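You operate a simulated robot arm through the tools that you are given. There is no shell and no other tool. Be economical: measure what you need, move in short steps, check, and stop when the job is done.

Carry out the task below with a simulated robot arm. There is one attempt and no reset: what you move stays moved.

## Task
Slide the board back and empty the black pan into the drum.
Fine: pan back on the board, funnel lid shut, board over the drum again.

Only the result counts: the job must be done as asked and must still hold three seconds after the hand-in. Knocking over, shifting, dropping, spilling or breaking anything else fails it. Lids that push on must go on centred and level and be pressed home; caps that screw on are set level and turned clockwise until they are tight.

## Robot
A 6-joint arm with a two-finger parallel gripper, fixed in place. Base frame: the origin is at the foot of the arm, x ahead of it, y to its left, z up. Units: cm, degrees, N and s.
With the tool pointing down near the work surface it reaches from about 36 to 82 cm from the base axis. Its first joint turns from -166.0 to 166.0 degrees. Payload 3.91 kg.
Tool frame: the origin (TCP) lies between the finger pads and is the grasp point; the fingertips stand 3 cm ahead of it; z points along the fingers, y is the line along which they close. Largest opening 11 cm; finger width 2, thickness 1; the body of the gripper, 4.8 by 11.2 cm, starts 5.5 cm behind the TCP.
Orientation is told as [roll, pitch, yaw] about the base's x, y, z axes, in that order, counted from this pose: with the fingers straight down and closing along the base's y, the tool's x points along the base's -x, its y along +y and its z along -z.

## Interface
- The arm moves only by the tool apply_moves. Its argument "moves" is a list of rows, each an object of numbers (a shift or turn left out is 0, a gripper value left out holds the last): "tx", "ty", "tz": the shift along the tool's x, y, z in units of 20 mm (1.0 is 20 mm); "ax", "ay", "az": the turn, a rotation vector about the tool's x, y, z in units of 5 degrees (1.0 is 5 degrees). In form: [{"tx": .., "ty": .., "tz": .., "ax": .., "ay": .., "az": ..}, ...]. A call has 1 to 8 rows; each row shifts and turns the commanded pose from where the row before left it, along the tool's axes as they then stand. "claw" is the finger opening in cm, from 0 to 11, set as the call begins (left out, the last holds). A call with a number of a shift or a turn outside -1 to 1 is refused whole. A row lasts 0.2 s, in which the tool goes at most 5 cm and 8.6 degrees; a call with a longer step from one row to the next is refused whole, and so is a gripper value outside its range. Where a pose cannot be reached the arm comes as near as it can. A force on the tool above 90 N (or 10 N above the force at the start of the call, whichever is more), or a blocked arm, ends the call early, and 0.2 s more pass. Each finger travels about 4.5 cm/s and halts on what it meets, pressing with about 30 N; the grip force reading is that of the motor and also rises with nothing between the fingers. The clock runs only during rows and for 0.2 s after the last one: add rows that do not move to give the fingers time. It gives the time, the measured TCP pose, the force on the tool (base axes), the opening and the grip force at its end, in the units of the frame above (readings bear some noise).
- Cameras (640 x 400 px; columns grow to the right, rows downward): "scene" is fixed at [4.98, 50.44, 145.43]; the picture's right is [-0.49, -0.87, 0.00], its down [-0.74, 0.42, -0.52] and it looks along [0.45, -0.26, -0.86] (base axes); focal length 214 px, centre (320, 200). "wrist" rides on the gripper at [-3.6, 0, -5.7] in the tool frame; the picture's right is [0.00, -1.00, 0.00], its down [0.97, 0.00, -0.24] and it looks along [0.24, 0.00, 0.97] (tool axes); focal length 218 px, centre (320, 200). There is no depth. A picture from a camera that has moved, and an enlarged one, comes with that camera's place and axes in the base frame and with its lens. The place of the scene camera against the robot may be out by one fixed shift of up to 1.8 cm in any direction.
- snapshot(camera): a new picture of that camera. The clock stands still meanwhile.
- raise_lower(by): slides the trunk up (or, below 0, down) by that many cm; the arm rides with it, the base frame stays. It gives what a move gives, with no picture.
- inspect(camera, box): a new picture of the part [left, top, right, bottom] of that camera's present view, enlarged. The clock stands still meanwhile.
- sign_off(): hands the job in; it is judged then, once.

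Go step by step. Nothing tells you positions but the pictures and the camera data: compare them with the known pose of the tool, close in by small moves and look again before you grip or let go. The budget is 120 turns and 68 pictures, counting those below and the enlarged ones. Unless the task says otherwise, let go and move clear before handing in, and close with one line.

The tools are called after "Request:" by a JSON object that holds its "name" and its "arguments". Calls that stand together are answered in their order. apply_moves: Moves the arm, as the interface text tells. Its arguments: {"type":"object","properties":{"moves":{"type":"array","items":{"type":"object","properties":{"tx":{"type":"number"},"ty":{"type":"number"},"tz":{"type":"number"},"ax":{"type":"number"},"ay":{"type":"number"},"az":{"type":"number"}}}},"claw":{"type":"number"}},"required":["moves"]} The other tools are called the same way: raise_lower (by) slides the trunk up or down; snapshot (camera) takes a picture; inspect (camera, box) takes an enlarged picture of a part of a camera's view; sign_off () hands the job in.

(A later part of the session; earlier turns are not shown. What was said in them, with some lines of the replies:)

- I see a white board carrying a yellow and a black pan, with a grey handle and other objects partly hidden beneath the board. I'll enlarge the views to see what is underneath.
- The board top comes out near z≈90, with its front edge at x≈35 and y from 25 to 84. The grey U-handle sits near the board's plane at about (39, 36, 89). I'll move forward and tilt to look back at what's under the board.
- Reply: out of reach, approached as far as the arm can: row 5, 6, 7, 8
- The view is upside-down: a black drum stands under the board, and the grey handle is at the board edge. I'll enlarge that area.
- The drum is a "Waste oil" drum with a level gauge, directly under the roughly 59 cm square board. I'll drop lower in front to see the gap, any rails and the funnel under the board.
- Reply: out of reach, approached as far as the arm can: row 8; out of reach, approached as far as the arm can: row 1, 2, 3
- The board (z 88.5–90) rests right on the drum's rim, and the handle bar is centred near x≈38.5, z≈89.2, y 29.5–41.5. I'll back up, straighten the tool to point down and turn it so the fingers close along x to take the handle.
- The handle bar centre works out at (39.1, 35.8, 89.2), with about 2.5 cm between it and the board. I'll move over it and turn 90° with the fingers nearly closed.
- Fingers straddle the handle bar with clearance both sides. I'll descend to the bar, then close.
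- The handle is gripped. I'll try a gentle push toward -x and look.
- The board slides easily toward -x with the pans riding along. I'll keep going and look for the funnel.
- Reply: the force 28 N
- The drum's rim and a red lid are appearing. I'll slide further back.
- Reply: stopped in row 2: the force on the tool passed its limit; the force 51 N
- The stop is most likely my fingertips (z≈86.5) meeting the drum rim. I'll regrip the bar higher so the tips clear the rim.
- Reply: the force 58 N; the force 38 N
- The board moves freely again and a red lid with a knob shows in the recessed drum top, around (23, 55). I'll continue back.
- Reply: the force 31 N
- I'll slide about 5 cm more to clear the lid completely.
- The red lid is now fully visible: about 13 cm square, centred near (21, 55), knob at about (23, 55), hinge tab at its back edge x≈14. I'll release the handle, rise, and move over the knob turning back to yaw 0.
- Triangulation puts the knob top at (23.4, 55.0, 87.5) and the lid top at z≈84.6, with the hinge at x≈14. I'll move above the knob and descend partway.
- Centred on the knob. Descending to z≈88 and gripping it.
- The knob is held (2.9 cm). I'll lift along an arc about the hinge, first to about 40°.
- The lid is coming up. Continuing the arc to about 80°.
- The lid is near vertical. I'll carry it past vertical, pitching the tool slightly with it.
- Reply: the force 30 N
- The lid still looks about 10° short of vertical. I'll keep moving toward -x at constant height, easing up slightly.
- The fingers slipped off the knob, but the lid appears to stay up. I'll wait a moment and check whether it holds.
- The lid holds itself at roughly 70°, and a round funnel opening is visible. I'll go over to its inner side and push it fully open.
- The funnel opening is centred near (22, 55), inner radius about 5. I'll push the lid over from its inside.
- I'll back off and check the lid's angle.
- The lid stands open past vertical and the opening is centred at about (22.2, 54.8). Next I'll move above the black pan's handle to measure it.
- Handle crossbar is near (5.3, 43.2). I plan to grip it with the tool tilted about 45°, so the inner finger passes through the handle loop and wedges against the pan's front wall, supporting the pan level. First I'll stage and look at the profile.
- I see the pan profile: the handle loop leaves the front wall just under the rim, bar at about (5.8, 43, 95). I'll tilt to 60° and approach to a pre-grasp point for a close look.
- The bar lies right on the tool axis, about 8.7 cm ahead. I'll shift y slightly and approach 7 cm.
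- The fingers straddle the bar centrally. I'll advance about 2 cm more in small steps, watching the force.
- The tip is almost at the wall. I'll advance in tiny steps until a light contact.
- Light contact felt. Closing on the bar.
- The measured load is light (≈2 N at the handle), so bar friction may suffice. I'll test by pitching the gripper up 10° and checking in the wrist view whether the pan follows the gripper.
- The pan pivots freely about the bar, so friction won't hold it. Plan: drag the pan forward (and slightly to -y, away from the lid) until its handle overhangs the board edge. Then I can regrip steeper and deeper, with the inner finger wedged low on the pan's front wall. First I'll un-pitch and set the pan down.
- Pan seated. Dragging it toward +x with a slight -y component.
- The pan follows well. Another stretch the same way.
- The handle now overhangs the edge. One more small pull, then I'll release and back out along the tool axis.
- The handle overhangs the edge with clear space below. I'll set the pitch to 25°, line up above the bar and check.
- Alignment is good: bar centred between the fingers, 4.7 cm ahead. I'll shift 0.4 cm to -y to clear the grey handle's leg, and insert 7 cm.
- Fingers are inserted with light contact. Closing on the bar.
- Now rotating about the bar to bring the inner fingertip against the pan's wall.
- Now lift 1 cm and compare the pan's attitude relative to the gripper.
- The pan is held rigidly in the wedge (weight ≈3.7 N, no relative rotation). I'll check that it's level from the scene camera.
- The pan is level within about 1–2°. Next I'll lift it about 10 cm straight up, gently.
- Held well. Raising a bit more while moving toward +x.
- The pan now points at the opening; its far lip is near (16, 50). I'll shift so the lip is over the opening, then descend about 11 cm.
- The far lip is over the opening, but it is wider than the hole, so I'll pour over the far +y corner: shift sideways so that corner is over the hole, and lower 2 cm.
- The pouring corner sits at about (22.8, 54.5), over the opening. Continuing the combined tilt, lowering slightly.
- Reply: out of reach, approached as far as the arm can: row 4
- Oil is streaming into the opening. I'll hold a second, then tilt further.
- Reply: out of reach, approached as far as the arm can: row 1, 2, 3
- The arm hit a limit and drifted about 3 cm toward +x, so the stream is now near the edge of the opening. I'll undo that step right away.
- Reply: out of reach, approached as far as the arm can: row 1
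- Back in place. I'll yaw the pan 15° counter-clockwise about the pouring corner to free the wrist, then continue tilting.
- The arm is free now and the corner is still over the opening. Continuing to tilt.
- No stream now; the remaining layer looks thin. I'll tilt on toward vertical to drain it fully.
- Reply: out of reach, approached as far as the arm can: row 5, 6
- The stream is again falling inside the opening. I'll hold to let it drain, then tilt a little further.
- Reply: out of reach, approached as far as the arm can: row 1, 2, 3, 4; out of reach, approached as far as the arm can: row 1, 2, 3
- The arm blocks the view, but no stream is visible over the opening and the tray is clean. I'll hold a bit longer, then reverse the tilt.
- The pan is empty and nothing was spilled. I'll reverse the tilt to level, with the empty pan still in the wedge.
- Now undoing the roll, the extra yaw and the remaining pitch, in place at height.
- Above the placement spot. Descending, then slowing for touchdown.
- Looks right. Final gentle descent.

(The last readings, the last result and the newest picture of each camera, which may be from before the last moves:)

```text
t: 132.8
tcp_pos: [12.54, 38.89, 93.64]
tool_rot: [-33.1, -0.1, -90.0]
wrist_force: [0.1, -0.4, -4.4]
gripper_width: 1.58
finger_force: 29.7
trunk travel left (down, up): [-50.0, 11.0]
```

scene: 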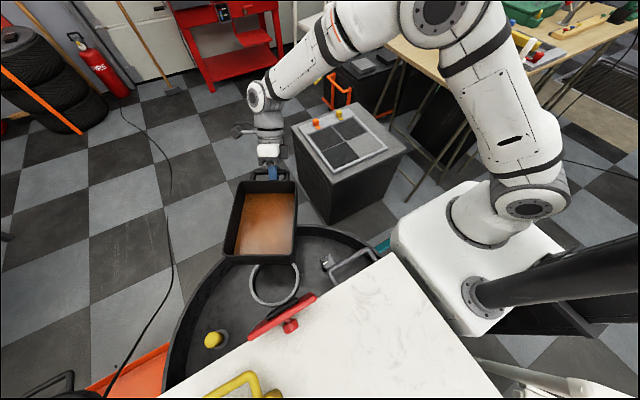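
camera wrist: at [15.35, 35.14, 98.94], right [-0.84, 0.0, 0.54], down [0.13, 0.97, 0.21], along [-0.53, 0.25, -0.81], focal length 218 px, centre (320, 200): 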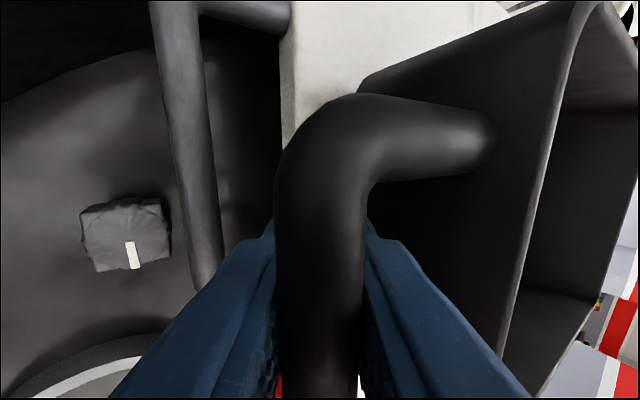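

Request:
{"name": "apply_moves", "arguments": {"moves": [{"ty": 0.055, "tz": 0.084}, {"ty": 0.055, "tz": 0.084}, {"ty": 0.055, "tz": 0.084}, {}]}}

```text
t: 133.8
tcp_pos: [12.63, 39.03, 93.0]
tool_rot: [-33.1, 0.0, -90.0]
wrist_force: [6.0, 3.2, 15.7]
gripper_width: 1.54
finger_force: 30.5
trunk travel left (down, up): [-50.0, 11.0]
```

The pan is on the board. I'll unwind the wedge by 8°, open, and back out along the tool axis.

Request:
{"name": "apply_moves", "arguments": {"moves": [{"ax": -0.4, "ty": 0.02}, {"ax": -0.4, "ty": 0.03}, {"ax": -0.4, "ty": 0.044}, {"ax": -0.4, "ty": 0.044}]}}

Request:
{"name": "apply_moves", "arguments": {"moves": [{}, {}, {"tz": -0.2}, {"tz": -0.5}, {"tz": -0.7}, {"tz": -0.8}, {"tz": -0.9}, {"tz": -0.9}], "claw": 2.5}}

```text
t: 134.8
tcp_pos: [12.86, 38.9, 92.68]
tool_rot: [-24.9, -0.1, -90.0]
wrist_force: [-1.5, 2.9, 8.9]
gripper_width: 1.57
finger_force: 30.0
trunk travel left (down, up): [-50.0, 11.0]
```

```text
t: 136.6
tcp_pos: [16.27, 38.96, 99.99]
tool_rot: [-25.0, 0.0, -90.0]
wrist_force: [1.1, 0.4, 0.0]
gripper_width: 2.5
finger_force: 0.1
trunk travel left (down, up): [-50.0, 11.0]
```

Clear of the handle. I'll straighten the tool, close the fingers and push the pan back by its bar, away from the board's front edge.

Request:
{"name": "apply_moves", "arguments": {"moves": [{"ax": -1, "ty": 0.3}, {"ax": -1, "ty": 0.3}, {"ax": -1}, {"ax": -1}, {"ax": -1}, {"tz": 0.5}, {"tz": 0.5}, {"tz": 0.5}], "claw": 0}}

Request:
{"name": "inspect", "arguments": {"camera": "scene", "box": [220, 220, 420, 400]}}

```text
t: 138.4
tcp_pos: [17.25, 39.0, 96.5]
tool_rot: [0.0, 0.1, -90.0]
wrist_force: [-0.8, 0.3, -0.7]
gripper_width: 0.01
finger_force: 29.9
trunk travel left (down, up): [-50.0, 11.0]
```

```text
2.22 times, centred on (320, 310) of scene
camera zoom: at [4.98, 50.44, 145.43], right [-0.49, -0.87, 0.0], down [-0.74, 0.42, -0.52], along [0.45, -0.26, -0.86], focal length 477 px, centre (320, -44)
```

zoom: 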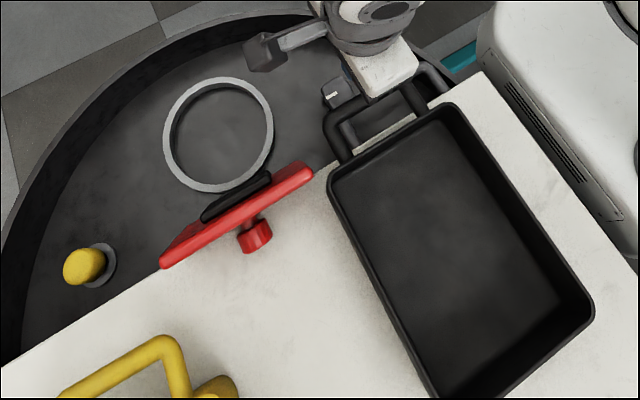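

Request:
{"name": "apply_moves", "arguments": {"moves": [{"ty": -0.6}, {"ty": -0.4}, {"ty": -0.5}, {"ty": -0.6}, {"ty": -0.7}, {"ty": -0.7}, {"ty": -0.7}, {"ty": -0.5}]}}

```text
t: 140.2
tcp_pos: [9.71, 38.88, 96.58]
tool_rot: [-0.9, 0.0, -89.6]
wrist_force: [2.1, -0.4, 1.6]
gripper_width: 0.03
finger_force: 29.9
out of reach, approached as far as the arm can: row 7, 8
trunk travel left (down, up): [-50.0, 11.0]
```

The pan is back from the edge. Next is the lid: I'll rise, go round behind it at y≈59 (beside the knob), and push it forward.

Request:
{"name": "apply_moves", "arguments": {"moves": [{"ty": 0.5}, {"tz": -1}, {"tz": -1}, {"tz": -1}, {"tz": -1}, {"tz": -1}, {"tz": -1, "tx": 0.8}, {"tx": 1, "ax": 0.18}]}}

Request:
{"name": "apply_moves", "arguments": {"moves": [{"tx": 1}, {"tx": 1}, {"tx": 1}, {"tx": 1}, {"tx": 1, "ty": -0.5}, {"tx": 1, "ty": -0.8}, {"tx": 1, "ty": -0.8}, {"tx": 1, "ty": -0.5}]}}

```text
t: 142.0
tcp_pos: [10.96, 42.51, 108.54]
tool_rot: [-1.0, 0.0, -90.0]
wrist_force: [-0.5, 0.8, -0.6]
gripper_width: 0.0
finger_force: 29.9
trunk travel left (down, up): [-50.0, 11.0]
```

```text
t: 143.8
tcp_pos: [11.54, 57.8, 108.21]
tool_rot: [-1.7, 0.1, -89.1]
wrist_force: [0.7, 0.3, 0.4]
gripper_width: 0.01
finger_force: 29.6
out of reach, approached as far as the arm can: row 5, 6, 7, 8
trunk travel left (down, up): [-50.0, 11.0]
```

The yaw is limiting reach here; turning the tool back to yaw 0.

Request:
{"name": "apply_moves", "arguments": {"moves": [{"az": -1}, {"az": -1}, {"az": -1}, {"az": -1}, {"az": -1}, {"az": -1}, {"az": -1}, {"az": -1}]}}

Request:
{"name": "apply_moves", "arguments": {"moves": [{"az": -1}, {"az": -1}, {"az": -1}, {"az": -1}, {"az": -1}, {"az": -1}, {"az": -1}, {"az": -1}]}}

Request:
{"name": "apply_moves", "arguments": {"moves": [{"az": -1}, {"az": -0.8}, {"tx": 1, "ty": 0.3}, {"tx": 1, "ty": 0.3}, {"tx": 1}]}}

```text
t: 145.6
tcp_pos: [11.4, 57.64, 108.33]
tool_rot: [-0.7, 0.7, -49.9]
wrist_force: [0.5, 1.1, 0.2]
gripper_width: 0.0
finger_force: 29.3
trunk travel left (down, up): [-50.0, 11.0]
```

```text
t: 147.4
tcp_pos: [11.46, 57.68, 108.28]
tool_rot: [-0.2, 0.9, -9.9]
wrist_force: [-0.7, 0.2, 0.0]
gripper_width: 0.0
finger_force: 30.1
trunk travel left (down, up): [-50.0, 11.0]
```

```text
t: 148.6
tcp_pos: [5.37, 58.96, 108.29]
tool_rot: [0.1, 0.9, -1.1]
wrist_force: [0.5, -0.7, 0.2]
gripper_width: 0.0
finger_force: 29.8
trunk travel left (down, up): [-50.0, 11.0]
```

Reachable now. Descending behind the lid, then pushing it forward.

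Request:
{"name": "apply_moves", "arguments": {"moves": [{"tz": 1}, {"tz": 1}, {"tz": 1}, {"tz": 1}, {"tz": 1}, {"tz": 0.7}]}}

Request:
{"name": "apply_moves", "arguments": {"moves": [{"tx": -0.6}, {"tx": -0.6}, {"tx": -0.6}, {"tx": -0.6}, {"tx": -0.6}, {"tx": -0.6}, {"tx": -0.6}, {"tx": -0.6}]}}

Request:
{"name": "snapshot", "arguments": {"camera": "wrist"}}

```text
t: 150.0
tcp_pos: [5.32, 59.02, 96.79]
tool_rot: [-0.2, 0.9, -1.0]
wrist_force: [-0.3, 0.9, -0.4]
gripper_width: 0.0
finger_force: 30.1
trunk travel left (down, up): [-50.0, 11.0]
```

```text
t: 151.8
tcp_pos: [14.99, 58.87, 96.77]
tool_rot: [0.0, 1.1, -1.0]
wrist_force: [0.7, -0.1, -0.2]
gripper_width: 0.0
finger_force: 30.5
trunk travel left (down, up): [-50.0, 11.0]
```

```text
2 pictures are left
camera wrist: at [18.63, 58.69, 102.48], right [-0.02, -1.0, 0.0], down [-0.97, 0.02, 0.26], along [-0.26, 0.0, -0.97], focal length 218 px, centre (320, 200)
```

wrist: 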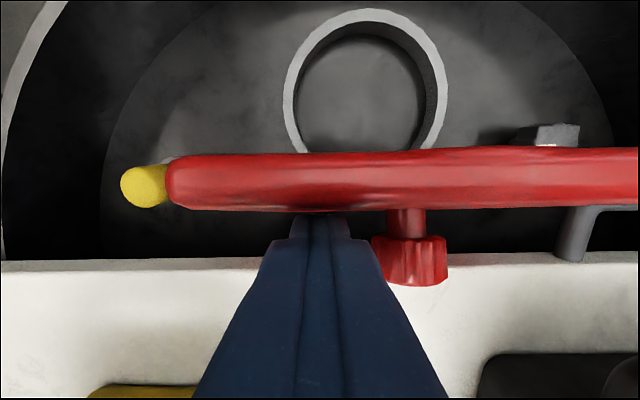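

The lid is edge-on at about 80° with the finger behind it. I'll follow an arc forward and down to close it.

Request:
{"name": "apply_moves", "arguments": {"moves": [{"tx": -1, "tz": 0.3}, {"tx": -0.7, "tz": 0.5}, {"tx": -0.65, "tz": 0.65}, {"tx": -0.5, "tz": 0.7}, {"tx": -0.35, "tz": 0.8}, {"tx": -0.2, "tz": 0.85}, {"tx": -0.1, "tz": 0.6}]}}

Request:
{"name": "apply_moves", "arguments": {"moves": [{"tz": 0.15}, {"tz": 0.15}, {"tz": 0.1}, {"tz": 0.1}]}}

```text
t: 153.4
tcp_pos: [21.69, 58.75, 87.82]
tool_rot: [0.0, 1.0, -1.0]
wrist_force: [-0.1, 0.4, 0.7]
gripper_width: 0.04
finger_force: 30.1
trunk travel left (down, up): [-50.0, 11.0]
```

```text
t: 154.4
tcp_pos: [21.69, 58.7, 87.26]
tool_rot: [0.5, 0.8, -1.0]
wrist_force: [3.6, -1.1, 33.4]
gripper_width: 0.03
finger_force: 29.7
trunk travel left (down, up): [-50.0, 11.0]
```

Solid contact at the closed height (33 N). I'll also press once on the knob to seat it.

Request:
{"name": "apply_moves", "arguments": {"moves": [{"tz": -1}, {"tz": -1}, {"tz": -0.6}, {"tx": -0.4, "ty": -0.9}, {"tx": -0.4, "ty": -0.95}, {"tz": 0.4}, {"tz": 0.2}]}}

Request:
{"name": "apply_moves", "arguments": {"moves": [{"tz": 0.15}, {"tz": 0.1}, {"tz": 0.1}, {"tz": 0.1}]}}

```text
t: 156.0
tcp_pos: [23.3, 54.99, 90.81]
tool_rot: [-0.1, 1.0, -1.0]
wrist_force: [-1.4, -0.5, 0.1]
gripper_width: 0.0
finger_force: 29.8
trunk travel left (down, up): [-50.0, 11.0]
```

```text
t: 157.0
tcp_pos: [23.25, 54.96, 90.29]
tool_rot: [0.3, 0.9, -0.9]
wrist_force: [3.1, -1.4, 24.9]
gripper_width: 0.0
finger_force: 30.1
trunk travel left (down, up): [-50.0, 11.0]
```

The knob top is at its closed height, so the lid is shut. Now back to the grey handle: rise, travel and turn to yaw -90.

Request:
{"name": "apply_moves", "arguments": {"moves": [{"tz": -1}, {"tz": -1}, {"tz": -1}, {"tz": -1}, {"tz": -1}, {"tz": -1}, {"tz": -1, "ty": -0.7}, {"ty": -1}]}}

Request:
{"name": "apply_moves", "arguments": {"moves": [{"ty": -1, "tx": 0.5}, {"ty": -1, "tx": 0.5}, {"ty": -1, "tx": 0.5}, {"ty": -1, "tx": 0.5}, {"ty": -1, "tx": 0.5}, {"ty": -1, "tx": 0.6}, {"ty": -1, "tx": 0.6}, {"ty": -0.8, "tx": 0.6}], "claw": 3.2}}

Request:
{"name": "apply_moves", "arguments": {"moves": [{"az": 1}, {"az": 1}, {"az": 1}, {"az": 1}, {"az": 1}, {"az": 1}, {"az": 1}, {"az": 1}]}}

Request:
{"name": "apply_moves", "arguments": {"moves": [{"az": 1}, {"az": 1}, {"az": 1}, {"az": 1}, {"az": 1}, {"az": 1}, {"az": 1}, {"az": 1}]}}

Request:
{"name": "apply_moves", "arguments": {"moves": [{"az": 1}, {"az": 0.8}, {}]}}

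```text
t: 158.8
tcp_pos: [23.53, 51.59, 104.01]
tool_rot: [0.0, 1.0, -0.9]
wrist_force: [-0.2, -1.1, -0.3]
gripper_width: 0.02
finger_force: 29.8
trunk travel left (down, up): [-50.0, 11.0]
```

```text
t: 160.6
tcp_pos: [14.51, 36.04, 104.0]
tool_rot: [-0.1, 0.9, -1.0]
wrist_force: [-0.5, 0.1, 1.1]
gripper_width: 3.17
finger_force: 0.0
trunk travel left (down, up): [-50.0, 11.0]
```

```text
t: 162.4
tcp_pos: [14.66, 36.05, 104.08]
tool_rot: [-0.6, 0.8, -40.9]
wrist_force: [0.4, 0.5, -0.7]
gripper_width: 3.22
finger_force: 0.0
trunk travel left (down, up): [-50.0, 11.0]
```

```text
t: 164.2
tcp_pos: [14.67, 36.11, 104.2]
tool_rot: [-0.9, 0.1, -81.0]
wrist_force: [0.1, 0.1, 0.7]
gripper_width: 3.21
finger_force: 0.0
trunk travel left (down, up): [-50.0, 11.0]
```

```text
t: 165.0
tcp_pos: [14.73, 36.11, 104.11]
tool_rot: [-1.0, 0.1, -90.0]
wrist_force: [-0.1, 0.6, -0.2]
gripper_width: 3.2
finger_force: 0.1
trunk travel left (down, up): [-50.0, 11.0]
```

Request:
{"name": "apply_moves", "arguments": {"moves": [{"tz": 1, "ax": -0.2}, {"tz": 1}, {"tz": 1}, {"tz": 1}, {"tz": 1}, {"tz": 0.6}, {"tz": 0.5}]}}

Request:
{"name": "apply_moves", "arguments": {"moves": [{}, {}, {}, {}], "claw": 0.5}}

```text
t: 166.6
tcp_pos: [14.63, 36.09, 91.87]
tool_rot: [0.0, 0.0, -90.0]
wrist_force: [0.1, -0.2, -0.3]
gripper_width: 3.18
finger_force: 0.1
trunk travel left (down, up): [-50.0, 11.0]
```

```text
t: 167.6
tcp_pos: [14.74, 36.09, 91.96]
tool_rot: [0.0, 0.0, -89.9]
wrist_force: [3.2, -0.1, -4.2]
gripper_width: 1.35
finger_force: 44.7
trunk travel left (down, up): [-50.0, 11.0]
```

Handle gripped. Pulling the board forward smoothly.

Request:
{"name": "apply_moves", "arguments": {"moves": [{"ty": 0.15}, {"ty": 0.3}, {"ty": 0.45}, {"ty": 0.5}, {"ty": 0.5}, {"ty": 0.45}, {"ty": 0.3}, {"ty": 0.15}]}}

Request:
{"name": "apply_moves", "arguments": {"moves": [{"ty": 0.15}, {"ty": 0.3}, {"ty": 0.5}, {"ty": 0.5}, {"ty": 0.5}, {"ty": 0.5}, {"ty": 0.3}, {"ty": 0.15}]}}

Request:
{"name": "apply_moves", "arguments": {"moves": [{"ty": 0.15}, {"ty": 0.3}, {"ty": 0.5}, {"ty": 0.5}, {"ty": 0.5}, {"ty": 0.5}, {"ty": 0.3}, {"ty": 0.15}]}}

```text
t: 169.4
tcp_pos: [20.21, 36.13, 92.09]
tool_rot: [-0.1, -0.1, -90.0]
wrist_force: [-3.5, -0.8, -0.5]
gripper_width: 1.36
finger_force: 44.8
trunk travel left (down, up): [-50.0, 11.0]
```

```text
t: 171.2
tcp_pos: [26.12, 36.08, 91.88]
tool_rot: [0.1, 0.0, -90.0]
wrist_force: [-3.2, -0.4, -4.4]
gripper_width: 1.39
finger_force: 45.2
trunk travel left (down, up): [-50.0, 11.0]
```

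```text
t: 173.0
tcp_pos: [31.79, 36.15, 91.99]
tool_rot: [0.1, 0.0, -90.1]
wrist_force: [-4.4, 0.3, 0.3]
gripper_width: 1.36
finger_force: 44.4
trunk travel left (down, up): [-50.0, 11.0]
```

Request:
{"name": "apply_moves", "arguments": {"moves": [{"ty": 0.2}, {"ty": 0.4}, {"ty": 0.6}, {"ty": 0.7}, {"ty": 0.65}, {"ty": 0.55}, {"ty": 0.35}, {"ty": 0.15}]}}

Request:
{"name": "snapshot", "arguments": {"camera": "scene"}}

```text
t: 174.8
tcp_pos: [39.02, 36.13, 91.9]
tool_rot: [-0.1, 0.0, -90.0]
wrist_force: [-6.5, 0.6, -6.4]
gripper_width: 1.36
finger_force: 45.2
trunk travel left (down, up): [-50.0, 11.0]
```

```text
1 pictures are left
```

scene: 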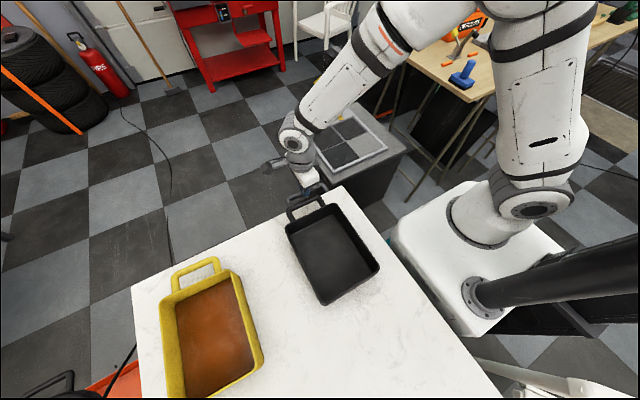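

The board is back exactly where it started, covering the drum, with both pans on it. I'll release and move clear.

Request:
{"name": "apply_moves", "arguments": {"moves": [{}, {}, {}, {"tz": -0.5}, {"tz": -1}, {"tz": -1}, {"tz": -1}, {"tz": -1}], "claw": 2.8}}

Request:
{"name": "apply_moves", "arguments": {"moves": [{"tz": -1}, {"tz": -1}, {"tz": -1}, {"ty": 0.8}, {"ty": 0.8}]}}

Request:
{"name": "snapshot", "arguments": {"camera": "scene"}}

```text
t: 176.6
tcp_pos: [38.99, 36.19, 100.92]
tool_rot: [0.1, -0.1, -90.0]
wrist_force: [-0.2, -0.2, 0.4]
gripper_width: 2.83
finger_force: 0.1
trunk travel left (down, up): [-50.0, 11.0]
```

```text
t: 177.8
tcp_pos: [42.33, 36.18, 106.91]
tool_rot: [0.0, 0.0, -90.0]
wrist_force: [0.3, 0.8, 0.4]
gripper_width: 2.82
finger_force: 0.1
trunk travel left (down, up): [-50.0, 11.0]
```

```text
0 pictures are left
```

scene: 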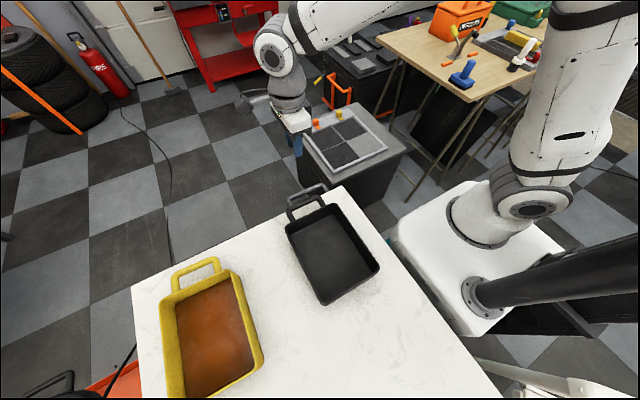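

The board covers the drum, the black pan is empty and back on it, the yellow pan looks undisturbed, and the arm is clear. Handing in.

Request:
{"name": "sign_off", "arguments": {}}

```text
The job is handed in.
```

The black pan's oil went into the drum with no spill seen. The empty pan is back on the board, a few centimetres from where it started, and the board is over the drum again. I judged the funnel lid shut by feel: pressing on it met firm resistance at its closed height, but I took no picture before the board covered it.
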